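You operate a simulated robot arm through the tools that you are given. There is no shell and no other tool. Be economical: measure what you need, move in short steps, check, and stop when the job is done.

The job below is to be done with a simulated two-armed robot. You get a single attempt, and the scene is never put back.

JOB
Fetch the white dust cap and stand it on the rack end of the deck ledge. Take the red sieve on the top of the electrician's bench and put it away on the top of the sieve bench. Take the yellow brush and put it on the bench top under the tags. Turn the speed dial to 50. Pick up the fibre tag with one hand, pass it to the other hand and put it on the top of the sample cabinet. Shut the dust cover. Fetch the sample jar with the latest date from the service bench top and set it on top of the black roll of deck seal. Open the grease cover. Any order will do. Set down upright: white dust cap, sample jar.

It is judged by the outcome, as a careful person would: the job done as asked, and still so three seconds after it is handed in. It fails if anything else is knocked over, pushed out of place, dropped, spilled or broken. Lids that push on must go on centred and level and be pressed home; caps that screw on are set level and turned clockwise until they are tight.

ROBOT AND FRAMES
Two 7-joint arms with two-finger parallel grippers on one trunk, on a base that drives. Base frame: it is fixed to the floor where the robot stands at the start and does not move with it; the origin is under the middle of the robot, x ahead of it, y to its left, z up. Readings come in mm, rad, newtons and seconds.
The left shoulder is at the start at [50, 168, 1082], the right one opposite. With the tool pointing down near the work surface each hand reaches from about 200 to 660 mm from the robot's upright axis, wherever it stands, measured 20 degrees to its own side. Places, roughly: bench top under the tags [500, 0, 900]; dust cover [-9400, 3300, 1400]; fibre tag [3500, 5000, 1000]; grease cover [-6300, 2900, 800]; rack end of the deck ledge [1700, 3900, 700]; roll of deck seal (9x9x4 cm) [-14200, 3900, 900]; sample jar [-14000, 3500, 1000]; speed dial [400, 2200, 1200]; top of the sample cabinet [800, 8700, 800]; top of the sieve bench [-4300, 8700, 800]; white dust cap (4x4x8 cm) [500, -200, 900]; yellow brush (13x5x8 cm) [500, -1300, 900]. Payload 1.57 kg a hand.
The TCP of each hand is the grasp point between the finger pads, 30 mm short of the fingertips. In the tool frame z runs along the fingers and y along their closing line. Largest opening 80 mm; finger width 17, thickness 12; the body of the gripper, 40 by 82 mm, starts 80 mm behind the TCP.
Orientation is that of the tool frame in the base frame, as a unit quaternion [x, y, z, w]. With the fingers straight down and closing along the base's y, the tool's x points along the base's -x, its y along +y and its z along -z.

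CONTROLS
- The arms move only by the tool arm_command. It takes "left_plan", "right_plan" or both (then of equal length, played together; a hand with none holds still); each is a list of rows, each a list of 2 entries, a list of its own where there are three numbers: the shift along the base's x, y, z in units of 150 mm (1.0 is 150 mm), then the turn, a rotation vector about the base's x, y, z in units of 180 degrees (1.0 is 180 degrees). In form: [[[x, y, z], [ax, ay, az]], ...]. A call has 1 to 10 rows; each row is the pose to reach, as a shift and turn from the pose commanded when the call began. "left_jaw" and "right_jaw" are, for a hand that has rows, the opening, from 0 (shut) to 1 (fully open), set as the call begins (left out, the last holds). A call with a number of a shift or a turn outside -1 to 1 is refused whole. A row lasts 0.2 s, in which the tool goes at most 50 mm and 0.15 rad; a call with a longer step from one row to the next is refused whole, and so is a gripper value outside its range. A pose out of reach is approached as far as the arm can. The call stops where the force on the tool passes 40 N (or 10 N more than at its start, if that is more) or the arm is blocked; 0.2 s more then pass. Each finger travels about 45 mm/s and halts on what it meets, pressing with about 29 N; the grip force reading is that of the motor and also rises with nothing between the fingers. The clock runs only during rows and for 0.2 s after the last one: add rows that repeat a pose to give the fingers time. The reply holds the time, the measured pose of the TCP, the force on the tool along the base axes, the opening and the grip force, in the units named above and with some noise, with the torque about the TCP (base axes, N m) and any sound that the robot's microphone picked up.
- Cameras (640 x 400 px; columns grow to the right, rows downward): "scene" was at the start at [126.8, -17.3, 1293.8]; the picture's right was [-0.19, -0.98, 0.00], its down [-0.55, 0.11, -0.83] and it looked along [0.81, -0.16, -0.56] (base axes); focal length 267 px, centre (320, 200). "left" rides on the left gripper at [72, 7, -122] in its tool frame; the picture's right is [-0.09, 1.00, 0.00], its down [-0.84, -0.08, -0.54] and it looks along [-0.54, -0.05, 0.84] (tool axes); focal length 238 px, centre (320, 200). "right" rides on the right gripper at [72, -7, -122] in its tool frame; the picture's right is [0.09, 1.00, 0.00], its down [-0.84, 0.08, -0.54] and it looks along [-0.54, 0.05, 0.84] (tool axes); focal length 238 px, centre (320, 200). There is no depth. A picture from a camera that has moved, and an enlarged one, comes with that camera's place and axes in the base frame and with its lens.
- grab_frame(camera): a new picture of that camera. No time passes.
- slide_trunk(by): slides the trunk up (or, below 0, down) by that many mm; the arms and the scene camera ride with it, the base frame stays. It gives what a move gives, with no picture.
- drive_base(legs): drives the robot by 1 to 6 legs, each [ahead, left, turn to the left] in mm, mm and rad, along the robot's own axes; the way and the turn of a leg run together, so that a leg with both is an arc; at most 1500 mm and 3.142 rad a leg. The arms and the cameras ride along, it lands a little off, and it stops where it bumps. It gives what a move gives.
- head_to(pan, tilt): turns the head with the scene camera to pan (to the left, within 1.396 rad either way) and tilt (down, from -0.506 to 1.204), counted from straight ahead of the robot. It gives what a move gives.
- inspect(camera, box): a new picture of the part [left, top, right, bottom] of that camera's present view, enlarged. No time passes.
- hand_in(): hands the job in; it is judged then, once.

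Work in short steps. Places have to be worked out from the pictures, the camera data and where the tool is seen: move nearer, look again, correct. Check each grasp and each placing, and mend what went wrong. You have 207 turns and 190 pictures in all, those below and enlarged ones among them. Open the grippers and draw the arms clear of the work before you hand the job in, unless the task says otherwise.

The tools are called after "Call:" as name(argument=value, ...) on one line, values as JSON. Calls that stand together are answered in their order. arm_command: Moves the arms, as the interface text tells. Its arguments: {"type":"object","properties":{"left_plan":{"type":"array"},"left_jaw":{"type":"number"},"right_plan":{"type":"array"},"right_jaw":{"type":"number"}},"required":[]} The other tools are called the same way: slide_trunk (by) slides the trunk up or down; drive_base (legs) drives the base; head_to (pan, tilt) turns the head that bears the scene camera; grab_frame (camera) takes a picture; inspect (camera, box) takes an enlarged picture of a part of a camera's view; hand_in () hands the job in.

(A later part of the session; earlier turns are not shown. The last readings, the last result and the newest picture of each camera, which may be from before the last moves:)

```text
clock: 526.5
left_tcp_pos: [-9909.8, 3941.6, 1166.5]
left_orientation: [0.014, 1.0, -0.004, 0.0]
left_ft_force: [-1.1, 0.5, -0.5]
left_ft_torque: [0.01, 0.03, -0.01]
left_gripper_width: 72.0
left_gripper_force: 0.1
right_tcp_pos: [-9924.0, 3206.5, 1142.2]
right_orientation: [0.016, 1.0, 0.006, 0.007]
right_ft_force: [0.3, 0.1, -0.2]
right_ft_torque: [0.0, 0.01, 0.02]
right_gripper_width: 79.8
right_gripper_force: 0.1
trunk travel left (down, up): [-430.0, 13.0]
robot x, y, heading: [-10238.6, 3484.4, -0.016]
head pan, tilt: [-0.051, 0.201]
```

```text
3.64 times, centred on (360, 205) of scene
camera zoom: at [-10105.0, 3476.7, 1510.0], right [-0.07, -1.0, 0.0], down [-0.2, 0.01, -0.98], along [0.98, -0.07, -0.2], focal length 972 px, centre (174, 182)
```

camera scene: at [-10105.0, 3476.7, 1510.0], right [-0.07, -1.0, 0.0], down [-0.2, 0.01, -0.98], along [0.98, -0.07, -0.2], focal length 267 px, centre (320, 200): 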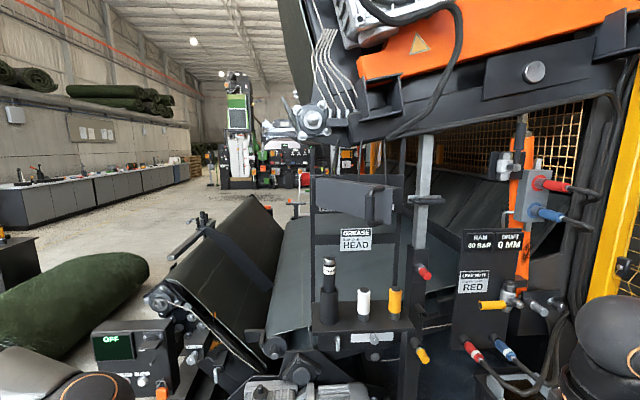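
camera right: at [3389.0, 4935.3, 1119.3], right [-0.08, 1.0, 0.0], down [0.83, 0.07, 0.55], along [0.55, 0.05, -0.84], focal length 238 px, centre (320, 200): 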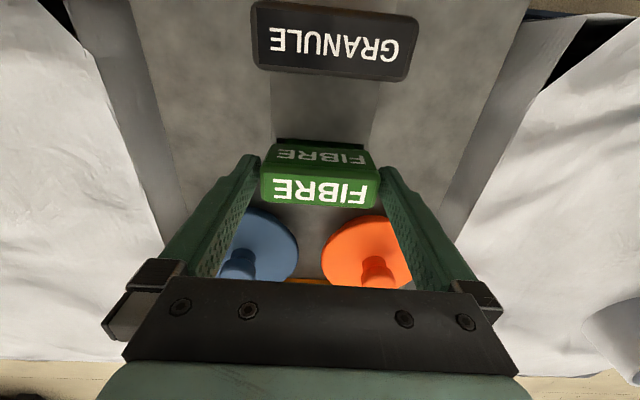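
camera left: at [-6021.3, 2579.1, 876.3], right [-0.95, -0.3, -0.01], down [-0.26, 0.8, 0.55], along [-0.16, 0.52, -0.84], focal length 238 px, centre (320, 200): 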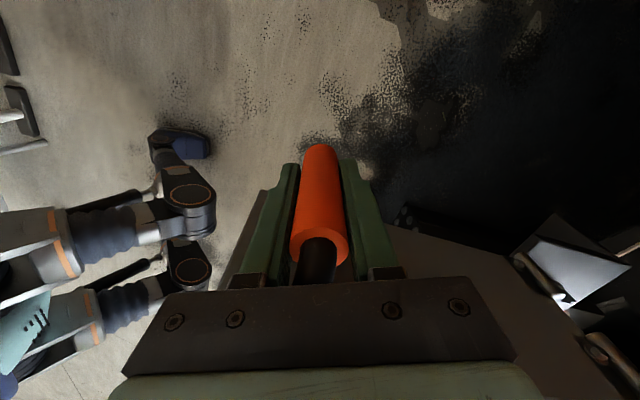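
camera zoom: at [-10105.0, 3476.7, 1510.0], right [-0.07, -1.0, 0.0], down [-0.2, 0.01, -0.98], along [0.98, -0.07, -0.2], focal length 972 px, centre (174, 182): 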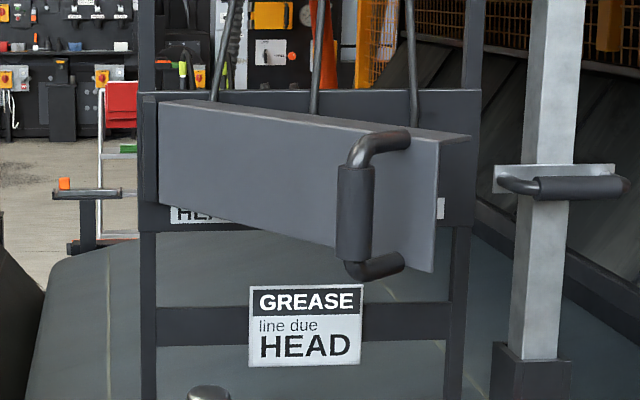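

The dust cover is a grey door hinged at its left (≈[-9220,3428]), swung open ~50° toward me, handle bar at ≈[-9445,3305,1355]. I pitch the right hand forward and raise it, with open jaws.

Call:
arm_command(right_plan=[[[0.08, 0.02, 0.1], [0, -0.0463, 0]], [[0.16, 0.04, 0.2], [0, -0.0926, 0]], [[0.24, 0.06, 0.3], [0, -0.139, 0]], [[0.32, 0.08, 0.4], [0, -0.185, 0]], [[0.4, 0.1, 0.5], [0, -0.2315, 0]], [[0.48, 0.12, 0.6], [0, -0.278, 0]], [[0.56, 0.14, 0.7], [0, -0.324, 0]], [[0.64, 0.16, 0.8], [0, -0.37, 0]], [[0.7, 0.18, 0.9], [0, -0.41, 0]]], right_jaw=1)

Call:
arm_command(right_plan=[[[0, 0.05, 0.1], [0, 0, 0]], [[0, 0.1, 0.25], [0, 0, 0]], [[0, 0.15, 0.4], [0, 0, 0]], [[0, 0.2, 0.5], [0, 0, 0]]])

Call:
grab_frame(camera="right")

```text
clock: 528.5
left_tcp_pos: [-9909.7, 3943.3, 1166.0]
left_orientation: [0.013, 1.0, -0.003, 0.001]
left_ft_force: [0.2, -0.8, -0.4]
left_ft_torque: [0.01, -0.03, 0.01]
left_gripper_width: 72.1
left_gripper_force: 0.1
right_tcp_pos: [-9790.2, 3231.6, 1290.0]
right_orientation: [0.008, 0.795, 0.017, 0.606]
right_ft_force: [0.5, 0.3, -0.4]
right_ft_torque: [0.01, 0.01, 0.01]
right_gripper_width: 80.2
right_gripper_force: 0.0
right hand out of reach, approached as far as the arm can: row 6, 7, 8, 9
trunk travel left (down, up): [-430.0, 13.0]
robot x, y, heading: [-10233.3, 3483.3, -0.015]
head pan, tilt: [-0.051, 0.201]
```

```text
clock: 529.5
left_tcp_pos: [-9909.7, 3942.3, 1165.6]
left_orientation: [0.013, 1.0, -0.003, 0.0]
left_ft_force: [0.3, -0.2, 0.6]
left_ft_torque: [0.03, 0.0, 0.0]
left_gripper_width: 71.7
left_gripper_force: 0.0
right_tcp_pos: [-9788.3, 3259.3, 1363.6]
right_orientation: [0.009, 0.795, 0.015, 0.606]
right_ft_force: [-1.4, -0.1, 0.2]
right_ft_torque: [0.01, 0.04, -0.03]
right_gripper_width: 80.2
right_gripper_force: 0.0
trunk travel left (down, up): [-430.0, 13.0]
robot x, y, heading: [-10235.0, 3478.6, -0.019]
head pan, tilt: [-0.051, 0.201]
```

```text
46 pictures are left
camera right: at [-9927.0, 3254.8, 1327.0], right [-0.03, 1.0, -0.05], down [-0.3, 0.04, 0.95], along [0.95, 0.05, 0.3], focal length 238 px, centre (320, 200)
```

right: 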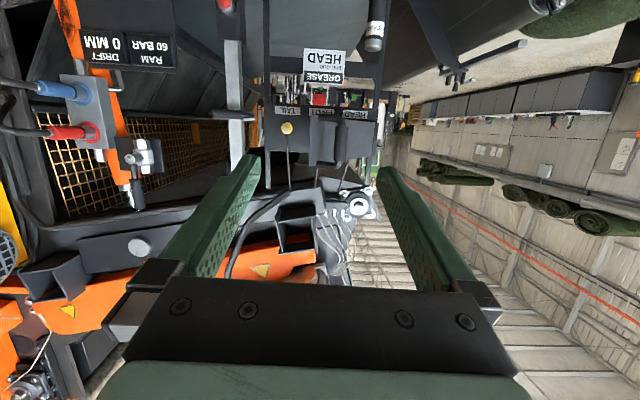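

Call:
inspect(camera="right", box=[250, 80, 400, 200])

```text
3.33 times, centred on (325, 140) of right
camera zoom: at [-9927.0, 3254.8, 1327.0], right [-0.03, 1.0, -0.05], down [-0.3, 0.04, 0.95], along [0.95, 0.05, 0.3], focal length 794 px, centre (303, 400)
```

zoom: 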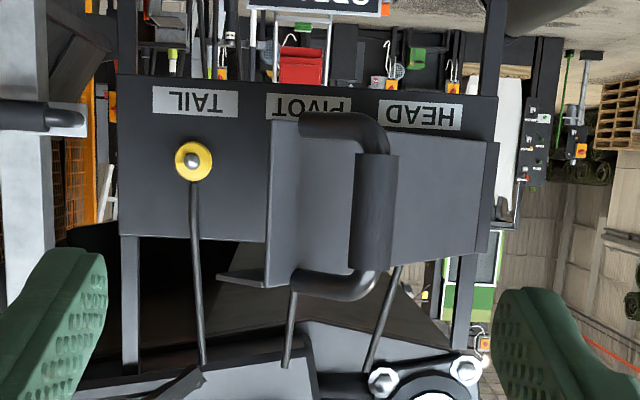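

Handle bar at [-9485,3312,1359], hinge [-9274,3431], open ≈48°. I retract the hand a bit, set jaws to half, drive closer.

Call:
arm_command(right_plan=[[[-0.2, 0.1, 0], [0, 0, 0]], [[-0.4, 0.2, 0], [0, 0, 0]], [[-0.6, 0.32, 0], [0, 0, 0]]], right_jaw=0.65)

Call:
drive_base(legs=[[290, 0, 0.015]])

Call:
grab_frame(camera="right")

```text
clock: 530.3
left_tcp_pos: [-9909.6, 3943.3, 1166.1]
left_orientation: [0.013, 1.0, -0.005, 0.0]
left_ft_force: [-0.9, 0.6, -0.3]
left_ft_torque: [-0.02, 0.0, 0.02]
left_gripper_width: 72.1
left_gripper_force: 0.1
right_tcp_pos: [-9869.1, 3314.8, 1376.9]
right_orientation: [0.009, 0.797, 0.015, 0.604]
right_ft_force: [-1.1, 0.1, 0.0]
right_ft_torque: [-0.02, 0.01, -0.01]
right_gripper_width: 52.0
right_gripper_force: 0.1
right hand out of reach, approached as far as the arm can: row 3
trunk travel left (down, up): [-430.0, 13.0]
robot x, y, heading: [-10235.3, 3483.8, -0.015]
head pan, tilt: [-0.051, 0.201]
```

```text
clock: 532.3
left_tcp_pos: [-9625.6, 3946.5, 1166.3]
left_orientation: [0.003, 1.0, -0.003, 0.001]
left_ft_force: [-0.6, 0.0, 1.3]
left_ft_torque: [-0.01, 0.01, 0.02]
left_gripper_width: 72.3
left_gripper_force: 0.0
right_tcp_pos: [-9573.8, 3317.8, 1377.3]
right_orientation: [0.001, 0.796, 0.021, 0.604]
right_ft_force: [0.5, 0.2, 0.4]
right_ft_torque: [0.01, 0.0, 0.0]
right_gripper_width: 51.9
right_gripper_force: 0.1
trunk travel left (down, up): [-430.0, 13.0]
robot x, y, heading: [-9946.1, 3481.5, 0.002]
head pan, tilt: [-0.051, 0.201]
```

```text
44 pictures are left
camera right: at [-9710.7, 3309.8, 1340.1], right [-0.05, 1.0, -0.05], down [-0.3, 0.04, 0.95], along [0.95, 0.06, 0.3], focal length 238 px, centre (320, 200)
```

right: 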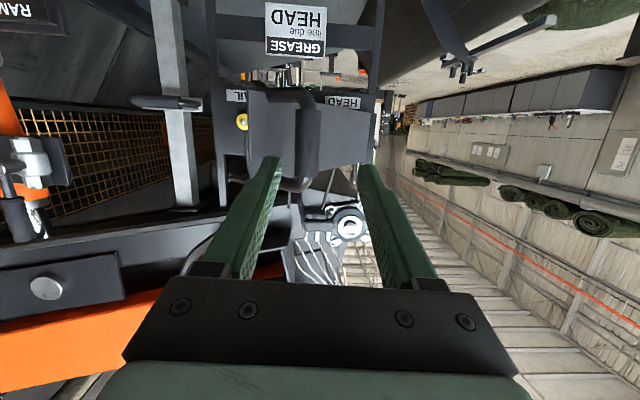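

Bar confirmed at [-9485,3310,1354]. I advance to TCP x≈−9503 and close on the bar.

Call:
arm_command(right_plan=[[[0.12, -0.03, -0.05], [0, 0, 0]], [[0.24, -0.053, -0.1], [0, 0, 0]], [[0.36, -0.053, -0.1], [0, 0, 0]], [[0.47, -0.053, -0.1], [0, 0, 0]]])

Call:
grab_frame(camera="right")

```text
clock: 533.3
left_tcp_pos: [-9626.6, 3946.2, 1166.0]
left_orientation: [0.005, 1.0, -0.003, 0.0]
left_ft_force: [1.0, 0.0, -0.5]
left_ft_torque: [0.03, -0.02, 0.0]
left_gripper_width: 72.1
left_gripper_force: 0.1
right_tcp_pos: [-9503.4, 3309.6, 1363.9]
right_orientation: [0.001, 0.796, 0.021, 0.605]
right_ft_force: [-0.6, 0.2, -0.1]
right_ft_torque: [0.02, 0.0, 0.0]
right_gripper_width: 52.0
right_gripper_force: 0.0
trunk travel left (down, up): [-430.0, 13.0]
robot x, y, heading: [-9947.9, 3483.9, 0.001]
head pan, tilt: [-0.051, 0.201]
```

```text
43 pictures are left
camera right: at [-9640.0, 3301.5, 1326.6], right [-0.05, 1.0, -0.05], down [-0.3, 0.04, 0.95], along [0.95, 0.06, 0.3], focal length 238 px, centre (320, 200)
```

right: 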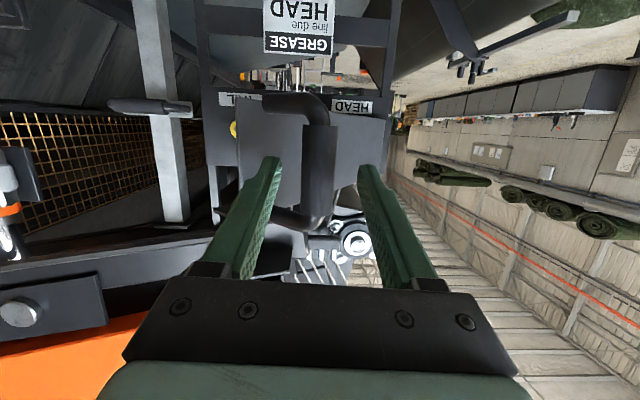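

Call:
arm_command(right_plan=[[[0, 0, 0], [0, 0, 0]], [[0, 0, 0], [0, 0, 0]], [[0, 0, 0], [0, 0, 0]]], right_jaw=0)

Call:
arm_command(right_plan=[[[0.096, -0.149, 0], [0, 0, 0]], [[0.202, -0.281, 0], [0, 0, 0]], [[0.321, -0.4, 0], [0, 0, 0]], [[0.453, -0.508, 0], [0, 0, 0]], [[0.595, -0.6, 0], [0, 0, 0]], [[0.745, -0.677, 0], [0, 0, 0]], [[0.903, -0.739, 0], [0, 0, 0]]])

Call:
grab_frame(camera="scene")

```text
clock: 534.1
left_tcp_pos: [-9626.1, 3945.5, 1164.8]
left_orientation: [0.003, 1.0, -0.003, -0.001]
left_ft_force: [1.2, -0.6, -0.7]
left_ft_torque: [-0.03, -0.01, -0.01]
left_gripper_width: 71.9
left_gripper_force: 0.1
right_tcp_pos: [-9502.9, 3310.8, 1362.1]
right_orientation: [0.001, 0.796, 0.022, 0.605]
right_ft_force: [-0.3, -0.7, -0.4]
right_ft_torque: [0.01, 0.04, -0.1]
right_gripper_width: 22.2
right_gripper_force: 23.9
trunk travel left (down, up): [-430.0, 13.0]
robot x, y, heading: [-9947.4, 3483.3, 0.003]
head pan, tilt: [-0.051, 0.201]
```

```text
clock: 535.7
left_tcp_pos: [-9626.9, 3948.4, 1165.1]
left_orientation: [0.002, 1.0, -0.004, 0.0]
left_ft_force: [-0.8, -0.2, -0.4]
left_ft_torque: [-0.01, -0.05, 0.02]
left_gripper_width: 72.0
left_gripper_force: 0.1
right_tcp_pos: [-9367.0, 3206.8, 1360.3]
right_orientation: [-0.006, 0.797, 0.027, 0.603]
right_ft_force: [6.2, 12.8, 0.0]
right_ft_torque: [-0.02, -0.02, 0.34]
right_gripper_width: 0.1
right_gripper_force: 21.7
trunk travel left (down, up): [-430.0, 13.0]
robot x, y, heading: [-9944.2, 3481.1, 0.005]
head pan, tilt: [-0.051, 0.201]
```

```text
42 pictures are left
camera scene: at [-9812.1, 3479.3, 1509.9], right [-0.05, -1.0, 0.0], down [-0.2, 0.01, -0.98], along [0.98, -0.05, -0.2], focal length 267 px, centre (320, 200)
```

scene: 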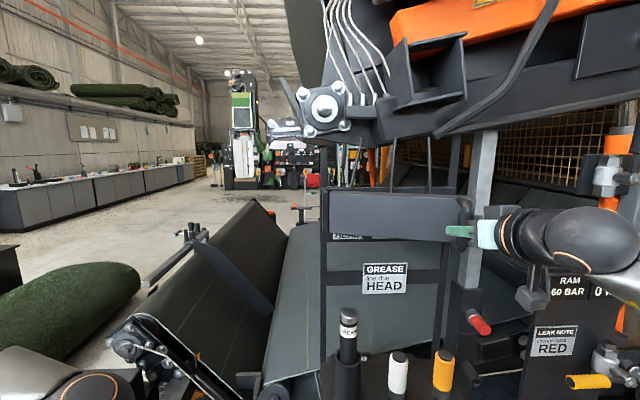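

The fingers slipped off near the end but the door is nearly shut. I inspect.

Call:
inspect(camera="scene", box=[310, 160, 540, 290])

Call:
inspect(camera="right", box=[180, 60, 460, 260])

```text
2.78 times, centred on (425, 225) of scene
camera zoom: at [-9812.1, 3479.3, 1509.9], right [-0.05, -1.0, 0.0], down [-0.2, 0.01, -0.98], along [0.98, -0.05, -0.2], focal length 744 px, centre (28, 130)
```

zoom: 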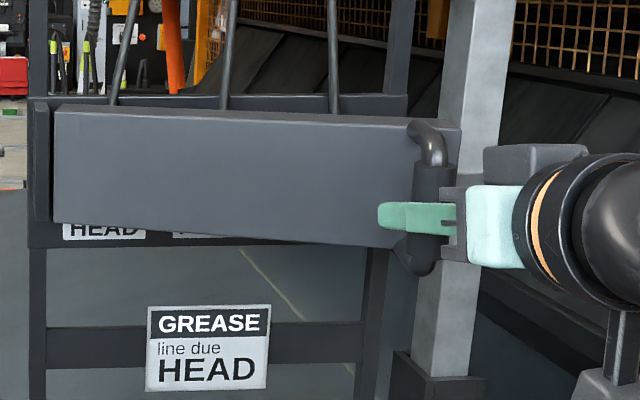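

```text
2.00 times, centred on (320, 160) of right
camera zoom: at [-9503.3, 3196.2, 1323.8], right [-0.07, 1.0, -0.05], down [-0.3, 0.03, 0.95], along [0.95, 0.08, 0.29], focal length 477 px, centre (320, 280)
```

zoom: 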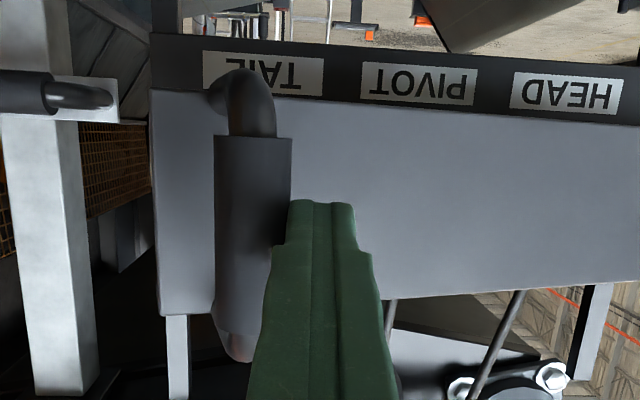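

The door is ~15–20° from shut; closed fingertips rest beside the handle on the door face. I shift +8 mm in y and push +x until it seats.

Call:
arm_command(right_plan=[[[0, 0.06, 0], [0, 0, 0]], [[0.1, 0.06, 0], [0, 0, 0]], [[0.2, 0.06, 0], [0, 0, 0]], [[0.28, 0.06, 0], [0, 0, 0]], [[0.36, 0.06, 0], [0, 0, 0]], [[0.42, 0.06, 0], [0, 0, 0]], [[0.48, 0.06, 0], [0, 0, 0]], [[0.54, 0.06, 0], [0, 0, 0]]])

Call:
inspect(camera="scene", box=[310, 160, 540, 290])

```text
clock: 537.5
left_tcp_pos: [-9627.3, 3945.9, 1165.5]
left_orientation: [0.004, 1.0, -0.003, 0.0]
left_ft_force: [0.2, -0.3, -0.4]
left_ft_torque: [0.0, 0.02, 0.03]
left_gripper_width: 72.3
left_gripper_force: 0.1
right_tcp_pos: [-9287.0, 3206.5, 1360.5]
right_orientation: [0.001, 0.796, 0.022, 0.604]
right_ft_force: [-1.0, -0.9, 0.0]
right_ft_torque: [-0.01, -0.01, -0.01]
right_gripper_width: 0.0
right_gripper_force: 20.9
trunk travel left (down, up): [-430.0, 13.0]
robot x, y, heading: [-9947.9, 3482.1, 0.002]
head pan, tilt: [-0.051, 0.201]
```

```text
2.78 times, centred on (425, 225) of scene
camera zoom: at [-9813.4, 3476.7, 1510.0], right [-0.05, -1.0, 0.0], down [-0.2, 0.01, -0.98], along [0.98, -0.05, -0.2], focal length 744 px, centre (28, 130)
```

zoom: 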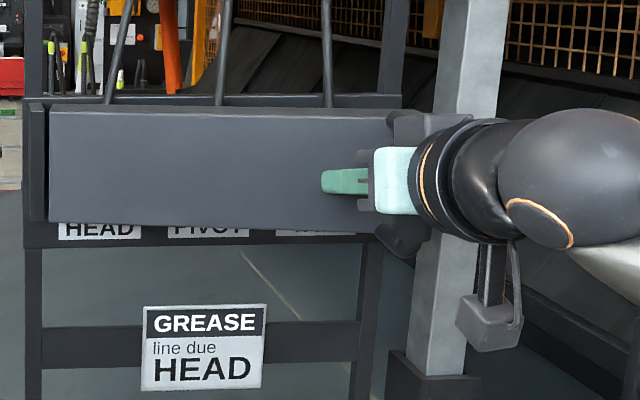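

No resistance yet; I continue pushing.

Call:
arm_command(right_plan=[[[0.07, 0, 0], [0, 0, 0]], [[0.13, 0, 0], [0, 0, 0]], [[0.19, 0, 0], [0, 0, 0]], [[0.25, 0, 0], [0, 0, 0]], [[0.31, 0, 0], [0, 0, 0]]])

Call:
inspect(camera="scene", box=[310, 160, 540, 290])

```text
clock: 538.7
left_tcp_pos: [-9631.3, 3945.7, 1167.2]
left_orientation: [0.005, 1.0, -0.005, 0.003]
left_ft_force: [0.6, -0.2, 0.6]
left_ft_torque: [0.03, -0.03, 0.0]
left_gripper_width: 71.9
left_gripper_force: 0.0
right_tcp_pos: [-9251.5, 3208.6, 1362.3]
right_orientation: [0.0, 0.799, 0.022, 0.601]
right_ft_force: [-28.3, -0.5, -1.8]
right_ft_torque: [-0.03, 0.12, -0.04]
right_gripper_width: 0.0
right_gripper_force: 21.4
trunk travel left (down, up): [-430.0, 13.0]
robot x, y, heading: [-9945.6, 3484.2, -0.003]
head pan, tilt: [-0.051, 0.201]
stopped in row 5 (right hand): the force on the tool passed its limit (the readings are from after the stop); the commanded pose is now the measured one
```

```text
2.78 times, centred on (425, 225) of scene
camera zoom: at [-9820.6, 3476.2, 1510.6], right [-0.05, -1.0, 0.0], down [-0.19, 0.01, -0.98], along [0.98, -0.05, -0.19], focal length 744 px, centre (28, 130)
```

zoom: 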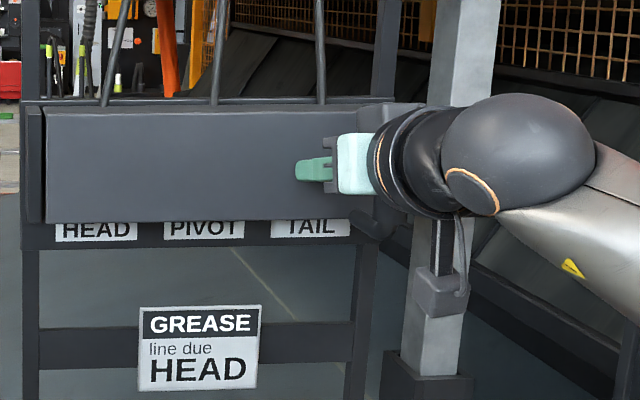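

The cover seats against the frame (force limit reached). I withdraw the hand and confirm it stays shut.

Call:
arm_command(right_plan=[[[-0.25, 0.02, 0], [0, 0, 0]], [[-0.55, 0.05, 0], [0, 0, 0]], [[-0.85, 0.1, 0], [0, 0, 0]], [[-1, 0.1, 0], [0, 0, 0]]])

Call:
drive_base(legs=[[-300, 0, 0]])

Call:
arm_command(right_plan=[[[0, 0, -0.1], [0, 0.0457, 0]], [[0, 0, -0.2], [0, 0.0914, 0]], [[0, 0, -0.3], [0, 0.137, 0]], [[0, 0, -0.4], [0, 0.183, 0]], [[0, 0, -0.5], [0, 0.2285, 0]], [[0, 0, -0.6], [0, 0.274, 0]], [[0, 0, -0.7], [0, 0.32, 0]], [[0, 0, -0.8], [0, 0.3656, 0]], [[0, 0, -0.9], [0, 0.411, 0]]], right_jaw=1)

Call:
grab_frame(camera="scene")

```text
clock: 539.7
left_tcp_pos: [-9627.1, 3945.3, 1166.0]
left_orientation: [0.004, 1.0, -0.003, 0.0]
left_ft_force: [-0.1, 0.7, 0.0]
left_ft_torque: [-0.01, 0.01, 0.03]
left_gripper_width: 72.0
left_gripper_force: 0.1
right_tcp_pos: [-9395.5, 3222.7, 1360.1]
right_orientation: [0.001, 0.8, 0.022, 0.6]
right_ft_force: [0.6, -0.6, -0.4]
right_ft_torque: [0.01, -0.01, 0.01]
right_gripper_width: 0.1
right_gripper_force: 21.6
trunk travel left (down, up): [-430.0, 13.0]
robot x, y, heading: [-9952.0, 3482.7, 0.001]
head pan, tilt: [-0.051, 0.201]
```

```text
clock: 541.8
left_tcp_pos: [-9930.3, 3947.5, 1166.3]
left_orientation: [0.002, 1.0, -0.003, 0.0]
left_ft_force: [0.1, 0.7, 0.8]
left_ft_torque: [-0.05, 0.01, 0.0]
left_gripper_width: 71.8
left_gripper_force: 0.0
right_tcp_pos: [-9695.4, 3223.5, 1360.9]
right_orientation: [-0.001, 0.8, 0.023, 0.6]
right_ft_force: [0.4, -0.5, 0.0]
right_ft_torque: [0.0, 0.02, 0.04]
right_gripper_width: 0.1
right_gripper_force: 21.4
trunk travel left (down, up): [-430.0, 13.0]
robot x, y, heading: [-10246.7, 3479.9, -0.002]
head pan, tilt: [-0.051, 0.201]
```

```text
clock: 543.8
left_tcp_pos: [-9930.1, 3947.3, 1165.1]
left_orientation: [0.003, 1.0, -0.004, 0.0]
left_ft_force: [-0.4, 0.3, 0.1]
left_ft_torque: [-0.01, 0.01, 0.04]
left_gripper_width: 72.0
left_gripper_force: 0.1
right_tcp_pos: [-9694.5, 3221.8, 1223.9]
right_orientation: [0.013, 1.0, 0.017, -0.005]
right_ft_force: [0.2, 0.3, -0.1]
right_ft_torque: [-0.02, 0.05, 0.02]
right_gripper_width: 80.0
right_gripper_force: 0.1
trunk travel left (down, up): [-430.0, 13.0]
robot x, y, heading: [-10245.9, 3481.9, 0.004]
head pan, tilt: [-0.051, 0.201]
```

```text
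37 pictures are left
camera scene: at [-10115.3, 3477.1, 1509.9], right [-0.05, -1.0, 0.0], down [-0.2, 0.01, -0.98], along [0.98, -0.05, -0.2], focal length 267 px, centre (320, 200)
```

scene: 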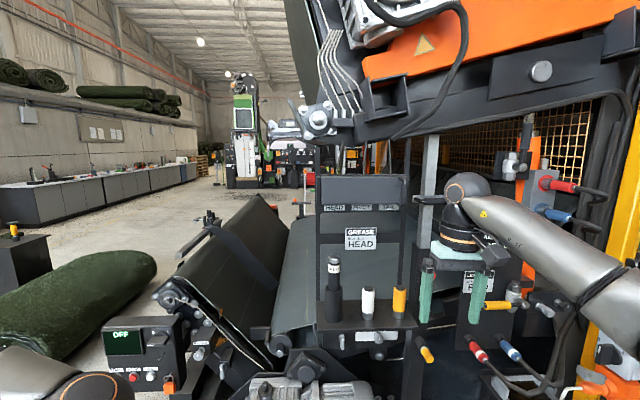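

The dust cover stays shut. Now to the service bench along the far wall (x≈−14200): go around the table to the north.

Call:
drive_base(legs=[[0, 1230, 0], [0, 0, 3.13], [1400, 0, 0], [1200, 0, 0]])

Call:
head_to(pan=0.45, tilt=0.35)

Call:
grab_frame(camera="scene")

```text
clock: 569.4
left_tcp_pos: [-13197.5, 4408.8, 1165.8]
left_orientation: [0.999, -0.036, 0.0, -0.004]
left_ft_force: [-0.5, -0.2, 0.0]
left_ft_torque: [-0.01, 0.0, -0.01]
left_gripper_width: 72.2
left_gripper_force: 0.1
right_tcp_pos: [-13382.8, 5146.1, 1224.3]
right_orientation: [0.999, -0.047, 0.002, 0.019]
right_ft_force: [0.3, -0.4, 0.3]
right_ft_torque: [0.01, 0.0, 0.01]
right_gripper_width: 80.0
right_gripper_force: 0.2
trunk travel left (down, up): [-430.0, 13.0]
robot x, y, heading: [-12845.6, 4852.1, 3.076]
head pan, tilt: [-0.051, 0.201]
```

```text
clock: 570.3
left_tcp_pos: [-13197.1, 4408.3, 1166.4]
left_orientation: [0.999, -0.037, 0.0, -0.004]
left_ft_force: [0.5, 0.1, -0.5]
left_ft_torque: [-0.01, 0.02, -0.01]
left_gripper_width: 72.1
left_gripper_force: 0.2
right_tcp_pos: [-13382.4, 5147.3, 1223.9]
right_orientation: [0.999, -0.047, 0.002, 0.018]
right_ft_force: [0.4, 0.4, 0.4]
right_ft_torque: [0.04, 0.02, 0.0]
right_gripper_width: 80.0
right_gripper_force: 0.0
trunk travel left (down, up): [-430.0, 13.0]
robot x, y, heading: [-12844.8, 4852.0, 3.071]
head pan, tilt: [0.45, 0.351]
```

```text
36 pictures are left
camera scene: at [-12973.6, 4818.3, 1496.0], right [-0.38, 0.93, 0.0], down [0.32, 0.13, -0.94], along [-0.87, -0.35, -0.34], focal length 267 px, centre (320, 200)
```

scene: 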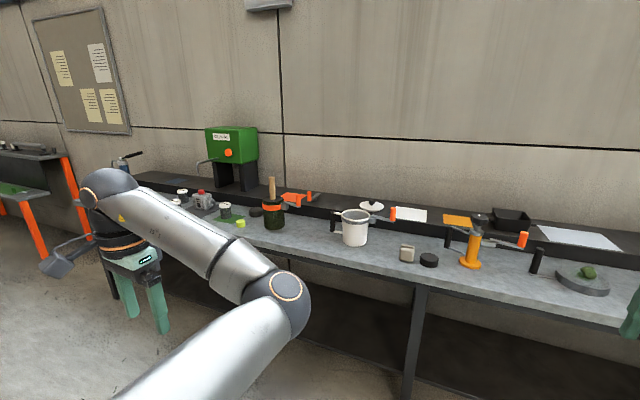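

Jars with white lids are near y≈3500–3800. I drive in front of that part of the bench.

Call:
drive_base(legs=[[0, 0, 0.07], [0, 1080, 0], [500, 0, 0]])

Call:
head_to(pan=0.0, tilt=0.5)

Call:
grab_frame(camera="scene")

```text
clock: 578.8
left_tcp_pos: [-13650.2, 3306.0, 1165.0]
left_orientation: [1.0, 0.004, 0.0, -0.003]
left_ft_force: [0.4, -0.9, -0.3]
left_ft_torque: [-0.01, -0.03, -0.03]
left_gripper_width: 72.0
left_gripper_force: 0.1
right_tcp_pos: [-13895.5, 4026.9, 1223.1]
right_orientation: [1.0, -0.006, 0.004, 0.019]
right_ft_force: [0.2, 0.7, -1.0]
right_ft_torque: [0.03, 0.0, -0.01]
right_gripper_width: 79.9
right_gripper_force: 0.1
trunk travel left (down, up): [-430.0, 13.0]
robot x, y, heading: [-13338.6, 3775.2, -3.129]
head pan, tilt: [0.45, 0.351]
```

```text
clock: 579.7
left_tcp_pos: [-13651.3, 3305.4, 1166.5]
left_orientation: [1.0, 0.004, 0.0, -0.003]
left_ft_force: [0.7, 0.6, -0.5]
left_ft_torque: [-0.01, -0.02, 0.02]
left_gripper_width: 71.9
left_gripper_force: 0.0
right_tcp_pos: [-13895.0, 4026.3, 1223.5]
right_orientation: [1.0, -0.008, 0.003, 0.018]
right_ft_force: [-0.6, 0.3, 0.7]
right_ft_torque: [-0.01, -0.05, -0.01]
right_gripper_width: 79.9
right_gripper_force: 0.1
trunk travel left (down, up): [-430.0, 13.0]
robot x, y, heading: [-13338.0, 3774.6, -3.128]
head pan, tilt: [0.0, 0.499]
```

```text
35 pictures are left
camera scene: at [-13468.7, 3772.5, 1482.3], right [-0.02, 1.0, 0.0], down [0.48, 0.01, -0.88], along [-0.88, -0.01, -0.48], focal length 267 px, centre (320, 200)
```

scene: 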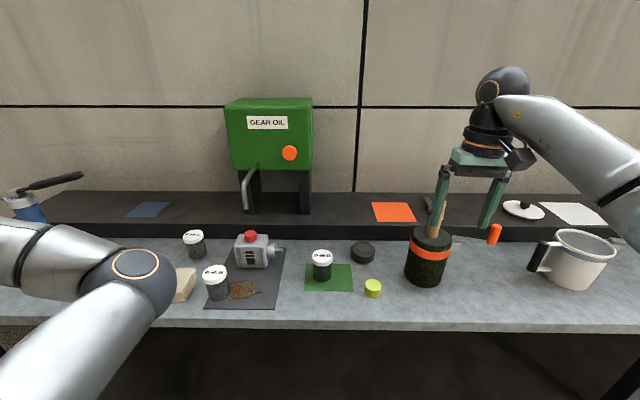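

Three dated jars are seen; I zoom in to read the dates.

Call:
inspect(camera="scene", box=[165, 215, 345, 315])

Call:
inspect(camera="scene", box=[175, 225, 255, 275])

```text
3.56 times, centred on (255, 265) of scene
camera zoom: at [-13468.7, 3772.5, 1482.3], right [-0.02, 1.0, 0.0], down [0.48, 0.01, -0.88], along [-0.88, -0.01, -0.48], focal length 950 px, centre (551, -31)
```

zoom: 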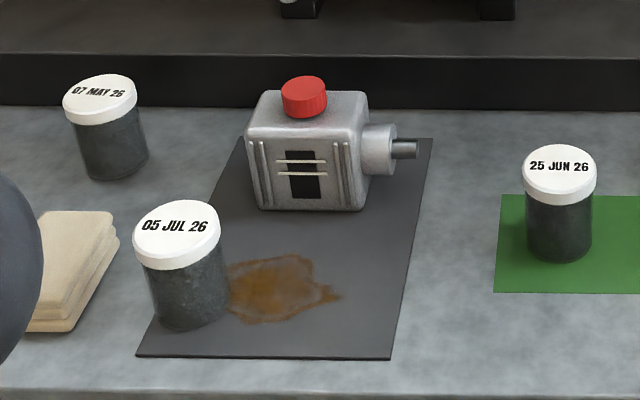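

```text
8.00 times, centred on (215, 250) of scene
camera zoom: at [-13468.7, 3772.5, 1482.3], right [-0.02, 1.0, 0.0], down [0.48, 0.01, -0.88], along [-0.88, -0.01, -0.48], focal length 2138 px, centre (1160, -200)
```

zoom: 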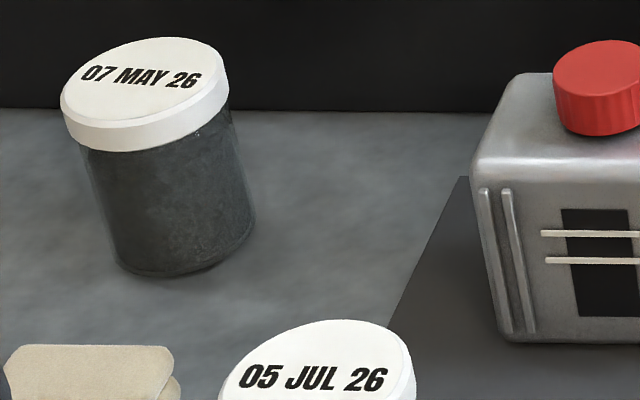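

Dates: 07 MAY 26, 05 JUL 26, 25 JUN 26. I check the part hidden by my left arm with the left camera.

Call:
grab_frame(camera="left")

```text
32 pictures are left
camera left: at [-13579.9, 3299.7, 1287.4], right [-0.09, -1.0, -0.01], down [-0.84, 0.07, 0.54], along [-0.54, 0.05, -0.84], focal length 238 px, centre (320, 200)
```

left: 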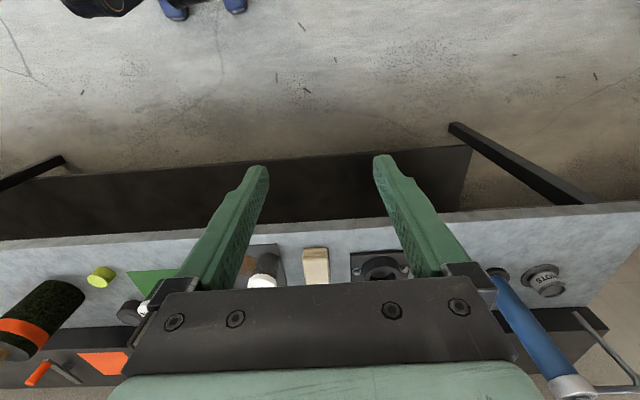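

Latest is 05 JUL 26 (to confirm nothing newer is hidden). I drive closer, lower the trunk, and move the left hand toward the jar for a better look.

Call:
drive_base(legs=[[130, 0, -0.013]])

Call:
slide_trunk(by=-80)

Call:
arm_command(left_plan=[[[-0.1, 0.25, 0.1], [0, 0, 0]], [[-0.2, 0.5, 0.2], [0, 0, 0]], [[-0.4, 0.75, 0.3], [0, 0, 0]], [[-0.6, 0.95, 0.3], [0, 0, 0]], [[-0.85, 1.0, 0.3], [0, 0, 0]], [[-1, 1.0, 0.3], [0, 0, 0]]], left_jaw=1)

Call:
grab_frame(camera="scene")

Call:
grab_frame(camera="left")

```text
clock: 580.9
left_tcp_pos: [-13786.1, 3308.1, 1166.5]
left_orientation: [1.0, -0.002, -0.001, -0.004]
left_ft_force: [0.2, -0.1, -0.4]
left_ft_torque: [0.01, -0.04, 0.01]
left_gripper_width: 72.1
left_gripper_force: 0.1
right_tcp_pos: [-14021.9, 4032.7, 1225.0]
right_orientation: [1.0, -0.013, 0.003, 0.018]
right_ft_force: [-1.2, -0.1, -0.4]
right_ft_torque: [0.0, -0.01, -0.01]
right_gripper_width: 79.9
right_gripper_force: 0.2
trunk travel left (down, up): [-430.0, 13.0]
robot x, y, heading: [-13466.4, 3774.1, -3.138]
head pan, tilt: [0.0, 0.499]
```

```text
clock: 582.1
left_tcp_pos: [-13784.8, 3307.8, 1086.7]
left_orientation: [1.0, -0.003, 0.0, -0.003]
left_ft_force: [-0.8, 0.2, -0.2]
left_ft_torque: [0.01, 0.0, -0.01]
left_gripper_width: 71.8
left_gripper_force: 0.1
right_tcp_pos: [-14020.9, 4032.4, 1144.9]
right_orientation: [1.0, -0.014, 0.003, 0.018]
right_ft_force: [0.0, 1.3, 0.0]
right_ft_torque: [0.02, -0.02, 0.03]
right_gripper_width: 80.1
right_gripper_force: 0.1
trunk travel left (down, up): [-350.0, 93.0]
robot x, y, heading: [-13470.4, 3774.9, -3.134]
head pan, tilt: [0.0, 0.499]
```

```text
refused: row 3 steps farther than a row can; nothing moved
```

```text
31 pictures are left
camera scene: at [-13597.1, 3773.0, 1402.3], right [0.0, 1.0, 0.0], down [0.48, 0.0, -0.88], along [-0.88, 0.0, -0.48], focal length 267 px, centre (320, 200)
```

scene: 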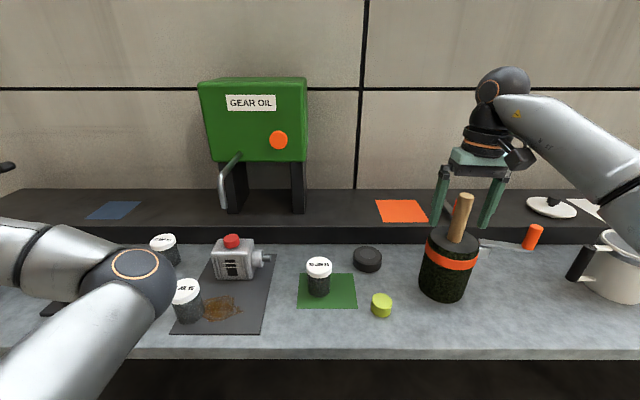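

```text
30 pictures are left
camera left: at [-13714.2, 3301.6, 1207.5], right [-0.1, -1.0, -0.01], down [-0.84, 0.08, 0.54], along [-0.54, 0.06, -0.84], focal length 238 px, centre (320, 200)
```

left: 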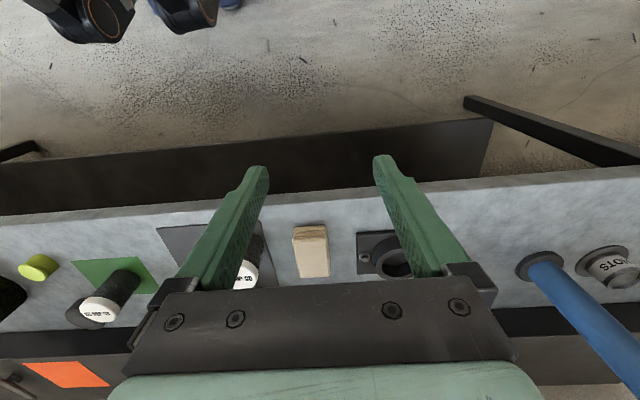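

Geometry: bench z≈860, lid tops ≈943; JUL jar ≈[-14015,3470], roll ≈[-14178,3905]. I move the left hand above the JUL jar in legal steps.

Call:
arm_command(left_plan=[[[-0.2, 0.18, 0], [0, 0, 0]], [[-0.4, 0.36, 0], [0, 0, 0]], [[-0.6, 0.54, 0], [0, 0, 0]], [[-0.8, 0.54, 0], [0, 0, 0]]], left_jaw=1)

Call:
arm_command(left_plan=[[[-0.2, 0.18, 0], [0, 0, 0]], [[-0.4, 0.36, 0], [0, 0, 0]], [[-0.6, 0.54, 0], [0, 0, 0]], [[-0.73, 0.54, -0.1], [0, 0, 0]], [[-0.73, 0.54, -0.25], [0, 0, 0]]])

Call:
grab_frame(camera="left")

Call:
grab_frame(camera="scene")

```text
clock: 583.1
left_tcp_pos: [-13905.1, 3390.2, 1087.7]
left_orientation: [1.0, -0.003, 0.0, -0.005]
left_ft_force: [0.4, 0.1, 0.6]
left_ft_torque: [0.01, -0.06, -0.02]
left_gripper_width: 80.1
left_gripper_force: 0.1
right_tcp_pos: [-14021.1, 4031.8, 1144.3]
right_orientation: [1.0, -0.013, 0.003, 0.018]
right_ft_force: [0.4, -0.1, -0.4]
right_ft_torque: [0.0, 0.0, 0.01]
right_gripper_width: 80.0
right_gripper_force: 0.0
trunk travel left (down, up): [-350.0, 93.0]
robot x, y, heading: [-13467.4, 3770.7, -3.138]
head pan, tilt: [0.0, 0.499]
```

```text
clock: 584.3
left_tcp_pos: [-14013.4, 3471.5, 1047.1]
left_orientation: [1.0, -0.003, -0.001, -0.004]
left_ft_force: [0.0, 0.0, 0.2]
left_ft_torque: [0.01, 0.0, -0.01]
left_gripper_width: 79.7
left_gripper_force: 0.0
right_tcp_pos: [-14021.0, 4033.8, 1144.2]
right_orientation: [1.0, -0.013, 0.003, 0.018]
right_ft_force: [-0.7, 0.2, 0.2]
right_ft_torque: [-0.01, 0.02, -0.01]
right_gripper_width: 80.0
right_gripper_force: 0.0
trunk travel left (down, up): [-350.0, 93.0]
robot x, y, heading: [-13468.6, 3778.2, -3.142]
head pan, tilt: [0.0, 0.499]
```

```text
29 pictures are left
camera left: at [-13942.6, 3464.6, 1168.7], right [-0.1, -1.0, -0.01], down [-0.84, 0.08, 0.54], along [-0.54, 0.06, -0.84], focal length 238 px, centre (320, 200)
```

left: 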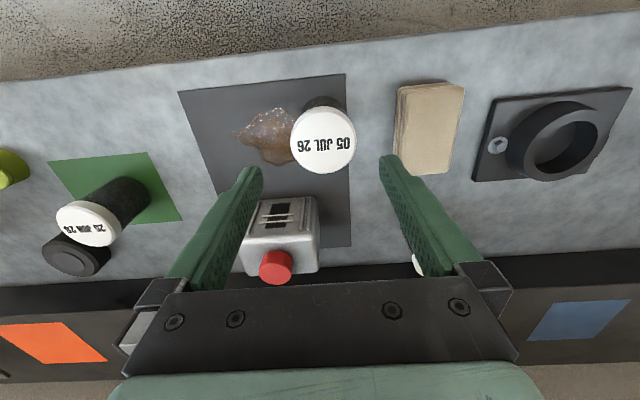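

```text
28 pictures are left
camera scene: at [-13597.4, 3773.1, 1402.3], right [0.0, 1.0, 0.0], down [0.48, 0.0, -0.88], along [-0.88, 0.0, -0.48], focal length 267 px, centre (320, 200)
```

scene: 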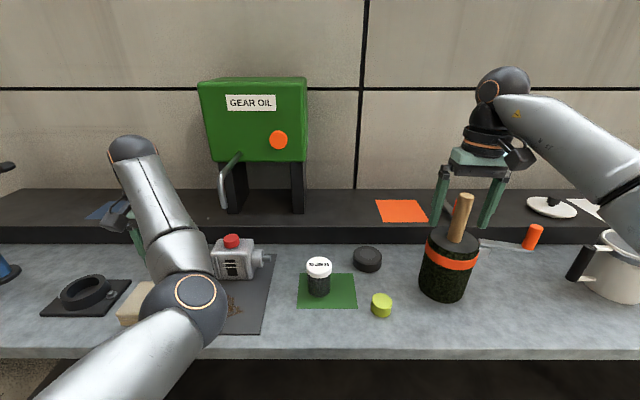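

Three jars only; 05 JUL 26 is the latest, centred at [-14021,3471]. I descend to TCP z≈930 and close on the lid.

Call:
arm_command(left_plan=[[[-0.05, 0, -0.2], [0, 0, 0]], [[-0.05, 0, -0.45], [0, 0, 0]], [[-0.05, 0, -0.7], [0, 0, 0]], [[-0.05, 0, -0.78], [0, 0, 0]]])

Call:
arm_command(left_plan=[[[0, 0, 0], [0, 0, 0]], [[0, 0, 0], [0, 0, 0]], [[0, 0, 0], [0, 0, 0]]], left_jaw=0)

Call:
arm_command(left_plan=[[[0, 0, 0.15], [0, 0, 0]], [[0, 0, 0.4], [0, 0, 0]], [[0.1, 0, 0.7], [0, 0, 0]], [[0.3, 0, 0.9], [0, 0, 0]], [[0.5, 0, 1.0], [0, 0, 0]], [[0.6, 0, 1.0], [0, 0, 0]]])

Call:
grab_frame(camera="scene")

```text
clock: 585.3
left_tcp_pos: [-14023.9, 3470.1, 926.4]
left_orientation: [1.0, -0.003, -0.001, -0.005]
left_ft_force: [-0.3, -0.4, -0.3]
left_ft_torque: [0.02, 0.01, 0.01]
left_gripper_width: 80.0
left_gripper_force: 0.0
right_tcp_pos: [-14021.0, 4032.9, 1145.0]
right_orientation: [1.0, -0.013, 0.003, 0.018]
right_ft_force: [-0.2, -0.4, -0.2]
right_ft_torque: [-0.01, -0.02, -0.03]
right_gripper_width: 79.7
right_gripper_force: 0.0
trunk travel left (down, up): [-350.0, 93.0]
robot x, y, heading: [-13465.8, 3771.4, -3.141]
head pan, tilt: [0.0, 0.499]
```

```text
clock: 586.1
left_tcp_pos: [-14022.9, 3470.0, 928.5]
left_orientation: [1.0, -0.003, 0.0, -0.003]
left_ft_force: [-0.5, 0.2, -0.7]
left_ft_torque: [-0.05, -0.02, 0.03]
left_gripper_width: 61.4
left_gripper_force: 28.7
right_tcp_pos: [-14020.5, 4032.5, 1144.7]
right_orientation: [1.0, -0.013, 0.003, 0.019]
right_ft_force: [0.0, -0.1, -1.5]
right_ft_torque: [0.02, 0.01, -0.02]
right_gripper_width: 80.2
right_gripper_force: 0.0
trunk travel left (down, up): [-350.0, 93.0]
robot x, y, heading: [-13469.2, 3770.0, -3.136]
head pan, tilt: [0.0, 0.499]
```

```text
clock: 587.5
left_tcp_pos: [-13961.0, 3443.1, 1081.5]
left_orientation: [1.0, -0.004, 0.0, -0.004]
left_ft_force: [0.0, 0.1, -1.5]
left_ft_torque: [0.01, 0.0, 0.01]
left_gripper_width: 61.5
left_gripper_force: 29.2
left hand out of reach, approached as far as the arm can: row 4, 5, 6
right_tcp_pos: [-14021.3, 4032.4, 1143.6]
right_orientation: [1.0, -0.013, 0.003, 0.018]
right_ft_force: [-1.0, -0.3, -0.7]
right_ft_torque: [0.03, 0.01, 0.01]
right_gripper_width: 79.8
right_gripper_force: 0.1
trunk travel left (down, up): [-350.0, 93.0]
robot x, y, heading: [-13468.1, 3772.3, -3.137]
head pan, tilt: [0.0, 0.499]
```

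```text
27 pictures are left
camera scene: at [-13597.7, 3773.0, 1402.2], right [0.0, 1.0, 0.0], down [0.48, 0.0, -0.88], along [-0.88, 0.0, -0.48], focal length 267 px, centre (320, 200)
```

scene: 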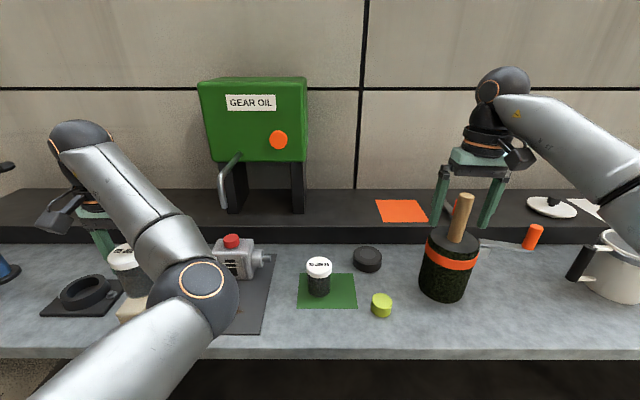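

Jar is held. I pull the right hand back away from the tall brush handle, then drive right and slightly forward.

Call:
arm_command(right_plan=[[[0.3, 0, 0.05], [0, 0, 0]], [[0.6, 0, 0.15], [0, 0, 0]], [[0.85, 0, 0.3], [0, 0, 0]], [[1.0, 0, 0.4], [0, 0, 0]]])

Call:
drive_base(legs=[[0, -330, 0], [95, 0, 0]])

Call:
grab_frame(camera="left")

Call:
grab_frame(camera="scene")

```text
clock: 588.5
left_tcp_pos: [-13960.6, 3443.0, 1080.9]
left_orientation: [1.0, -0.003, 0.0, -0.004]
left_ft_force: [0.4, 0.3, -1.6]
left_ft_torque: [0.02, 0.07, 0.0]
left_gripper_width: 61.3
left_gripper_force: 28.8
right_tcp_pos: [-13871.7, 4035.9, 1209.0]
right_orientation: [1.0, -0.013, 0.003, 0.018]
right_ft_force: [0.2, 0.4, -0.6]
right_ft_torque: [0.01, -0.02, 0.01]
right_gripper_width: 80.0
right_gripper_force: 0.0
trunk travel left (down, up): [-350.0, 93.0]
robot x, y, heading: [-13466.7, 3770.4, -3.14]
head pan, tilt: [0.0, 0.499]
```

```text
clock: 591.4
left_tcp_pos: [-14061.8, 3769.9, 1081.1]
left_orientation: [1.0, -0.005, 0.0, -0.005]
left_ft_force: [0.3, -0.3, -0.9]
left_ft_torque: [0.01, 0.01, -0.03]
left_gripper_width: 61.1
left_gripper_force: 28.5
right_tcp_pos: [-13970.7, 4362.2, 1206.6]
right_orientation: [1.0, -0.014, 0.003, 0.019]
right_ft_force: [-0.2, 0.2, -0.5]
right_ft_torque: [0.02, -0.04, 0.0]
right_gripper_width: 80.1
right_gripper_force: 0.1
trunk travel left (down, up): [-350.0, 93.0]
robot x, y, heading: [-13564.2, 4102.2, -3.142]
head pan, tilt: [0.0, 0.499]
```

```text
26 pictures are left
camera left: at [-13990.4, 3764.1, 1202.5], right [-0.1, -0.99, -0.01], down [-0.84, 0.08, 0.54], along [-0.54, 0.06, -0.84], focal length 238 px, centre (320, 200)
```

left: 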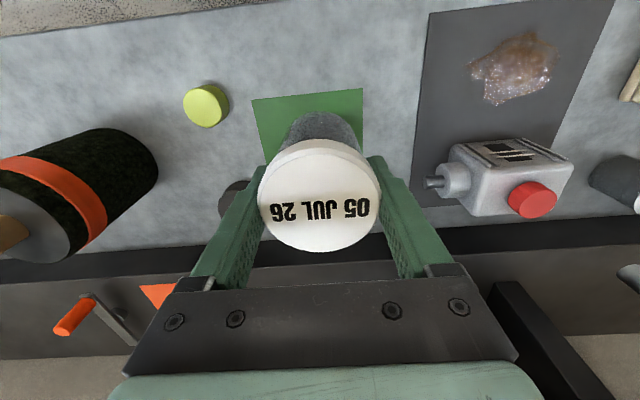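

```text
25 pictures are left
camera scene: at [-13697.2, 4099.4, 1402.1], right [0.0, 1.0, 0.0], down [0.48, 0.0, -0.88], along [-0.88, 0.0, -0.48], focal length 267 px, centre (320, 200)
```

scene: 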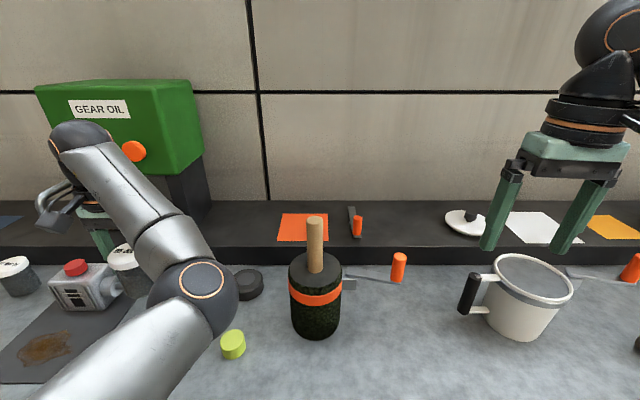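

Roll centre ≈[-14198,3910], top ≈900. I move the jar over it.

Call:
arm_command(left_plan=[[[-0.18, 0.19, 0], [0, 0, 0]], [[-0.36, 0.38, 0], [0, 0, 0]], [[-0.54, 0.56, 0], [0, 0, 0]], [[-0.72, 0.75, -0.1], [0, 0, 0]], [[-0.9, 0.93, -0.2], [0, 0, 0]], [[-0.9, 0.93, -0.4], [0, 0, 0]]])

Call:
grab_frame(camera="left")

```text
clock: 592.8
left_tcp_pos: [-14193.0, 3908.6, 1022.2]
left_orientation: [1.0, -0.002, -0.001, -0.005]
left_ft_force: [-0.2, 0.1, -1.2]
left_ft_torque: [0.03, -0.02, 0.01]
left_gripper_width: 61.4
left_gripper_force: 29.1
left hand out of reach, approached as far as the arm can: row 5, 6
right_tcp_pos: [-13971.4, 4361.3, 1207.5]
right_orientation: [1.0, -0.014, 0.004, 0.019]
right_ft_force: [0.3, 0.1, 0.1]
right_ft_torque: [0.04, -0.01, 0.0]
right_gripper_width: 80.1
right_gripper_force: 0.0
trunk travel left (down, up): [-350.0, 93.0]
robot x, y, heading: [-13560.2, 4102.1, -3.139]
head pan, tilt: [0.0, 0.499]
```

```text
24 pictures are left
camera left: at [-14121.8, 3902.4, 1143.3], right [-0.1, -1.0, -0.01], down [-0.84, 0.08, 0.54], along [-0.54, 0.06, -0.84], focal length 238 px, centre (320, 200)
```

left: 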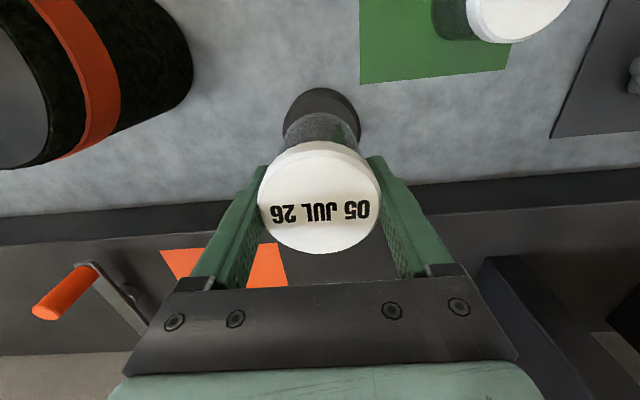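

Centre of roll ≈[-14198,3909]; the jar is nearly above it. I lower toward contact (expected TCP z≈968).

Call:
arm_command(left_plan=[[[-0.03, 0, -0.12], [0, 0, 0]], [[-0.03, 0, -0.24], [0, 0, 0]], [[-0.03, 0, -0.3], [0, 0, 0]]])

Call:
arm_command(left_plan=[[[0, 0, -0.015], [0, 0, 0]], [[0, 0, -0.03], [0, 0, 0]], [[0, 0, -0.045], [0, 0, 0]], [[0, 0, -0.06], [0, 0, 0]]])

Call:
grab_frame(camera="left")

```text
clock: 593.6
left_tcp_pos: [-14194.5, 3910.1, 976.7]
left_orientation: [1.0, -0.004, 0.001, -0.004]
left_ft_force: [-0.5, -0.4, -2.5]
left_ft_torque: [-0.01, 0.04, 0.0]
left_gripper_width: 61.3
left_gripper_force: 29.0
left hand out of reach, approached as far as the arm can: row 1, 2, 3
right_tcp_pos: [-13970.5, 4360.8, 1207.8]
right_orientation: [1.0, -0.014, 0.003, 0.018]
right_ft_force: [-0.3, 0.2, -0.8]
right_ft_torque: [-0.01, -0.01, 0.0]
right_gripper_width: 80.1
right_gripper_force: 0.1
trunk travel left (down, up): [-350.0, 93.0]
robot x, y, heading: [-13564.7, 4100.4, -3.14]
head pan, tilt: [0.0, 0.499]
```

```text
clock: 594.6
left_tcp_pos: [-14194.2, 3913.1, 967.3]
left_orientation: [1.0, -0.005, 0.0, -0.005]
left_ft_force: [0.0, -0.4, -1.8]
left_ft_torque: [0.01, -0.04, 0.0]
left_gripper_width: 61.2
left_gripper_force: 29.0
right_tcp_pos: [-13970.6, 4361.8, 1208.6]
right_orientation: [1.0, -0.014, 0.003, 0.018]
right_ft_force: [0.2, -0.1, -0.5]
right_ft_torque: [0.03, -0.02, 0.01]
right_gripper_width: 79.7
right_gripper_force: 0.1
trunk travel left (down, up): [-350.0, 93.0]
robot x, y, heading: [-13563.7, 4101.3, -3.144]
head pan, tilt: [0.0, 0.499]
```

```text
23 pictures are left
camera left: at [-14122.6, 3905.7, 1089.1], right [-0.1, -0.99, -0.01], down [-0.84, 0.08, 0.54], along [-0.54, 0.06, -0.84], focal length 238 px, centre (320, 200)
```

left: 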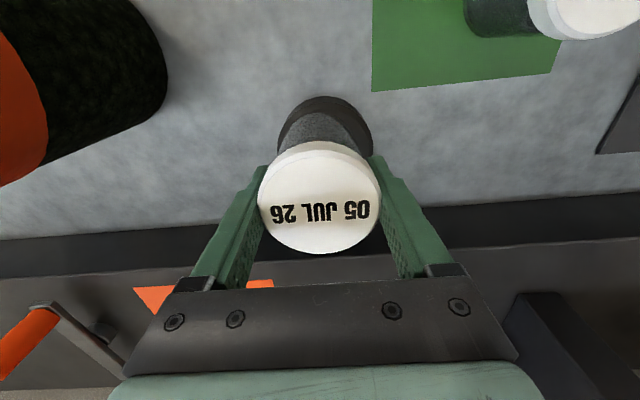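

Well centred. I keep creeping down to contact.

Call:
arm_command(left_plan=[[[-0.02, -0.01, -0.015], [0, 0, 0]], [[-0.02, -0.01, -0.03], [0, 0, 0]], [[-0.02, -0.01, -0.045], [0, 0, 0]], [[-0.02, -0.01, -0.06], [0, 0, 0]], [[-0.02, -0.01, -0.075], [0, 0, 0]]])

```text
clock: 595.8
left_tcp_pos: [-14194.0, 3909.6, 957.9]
left_orientation: [1.0, -0.004, -0.002, -0.005]
left_ft_force: [1.6, -1.1, 4.0]
left_ft_torque: [-0.22, -0.19, 0.02]
left_gripper_width: 61.2
left_gripper_force: 28.8
right_tcp_pos: [-13970.1, 4361.8, 1208.1]
right_orientation: [1.0, -0.014, 0.003, 0.018]
right_ft_force: [-0.4, 0.2, 0.2]
right_ft_torque: [0.0, 0.0, 0.0]
right_gripper_width: 80.0
right_gripper_force: 0.1
trunk travel left (down, up): [-350.0, 93.0]
robot x, y, heading: [-13564.7, 4099.9, -3.137]
head pan, tilt: [0.0, 0.499]
```

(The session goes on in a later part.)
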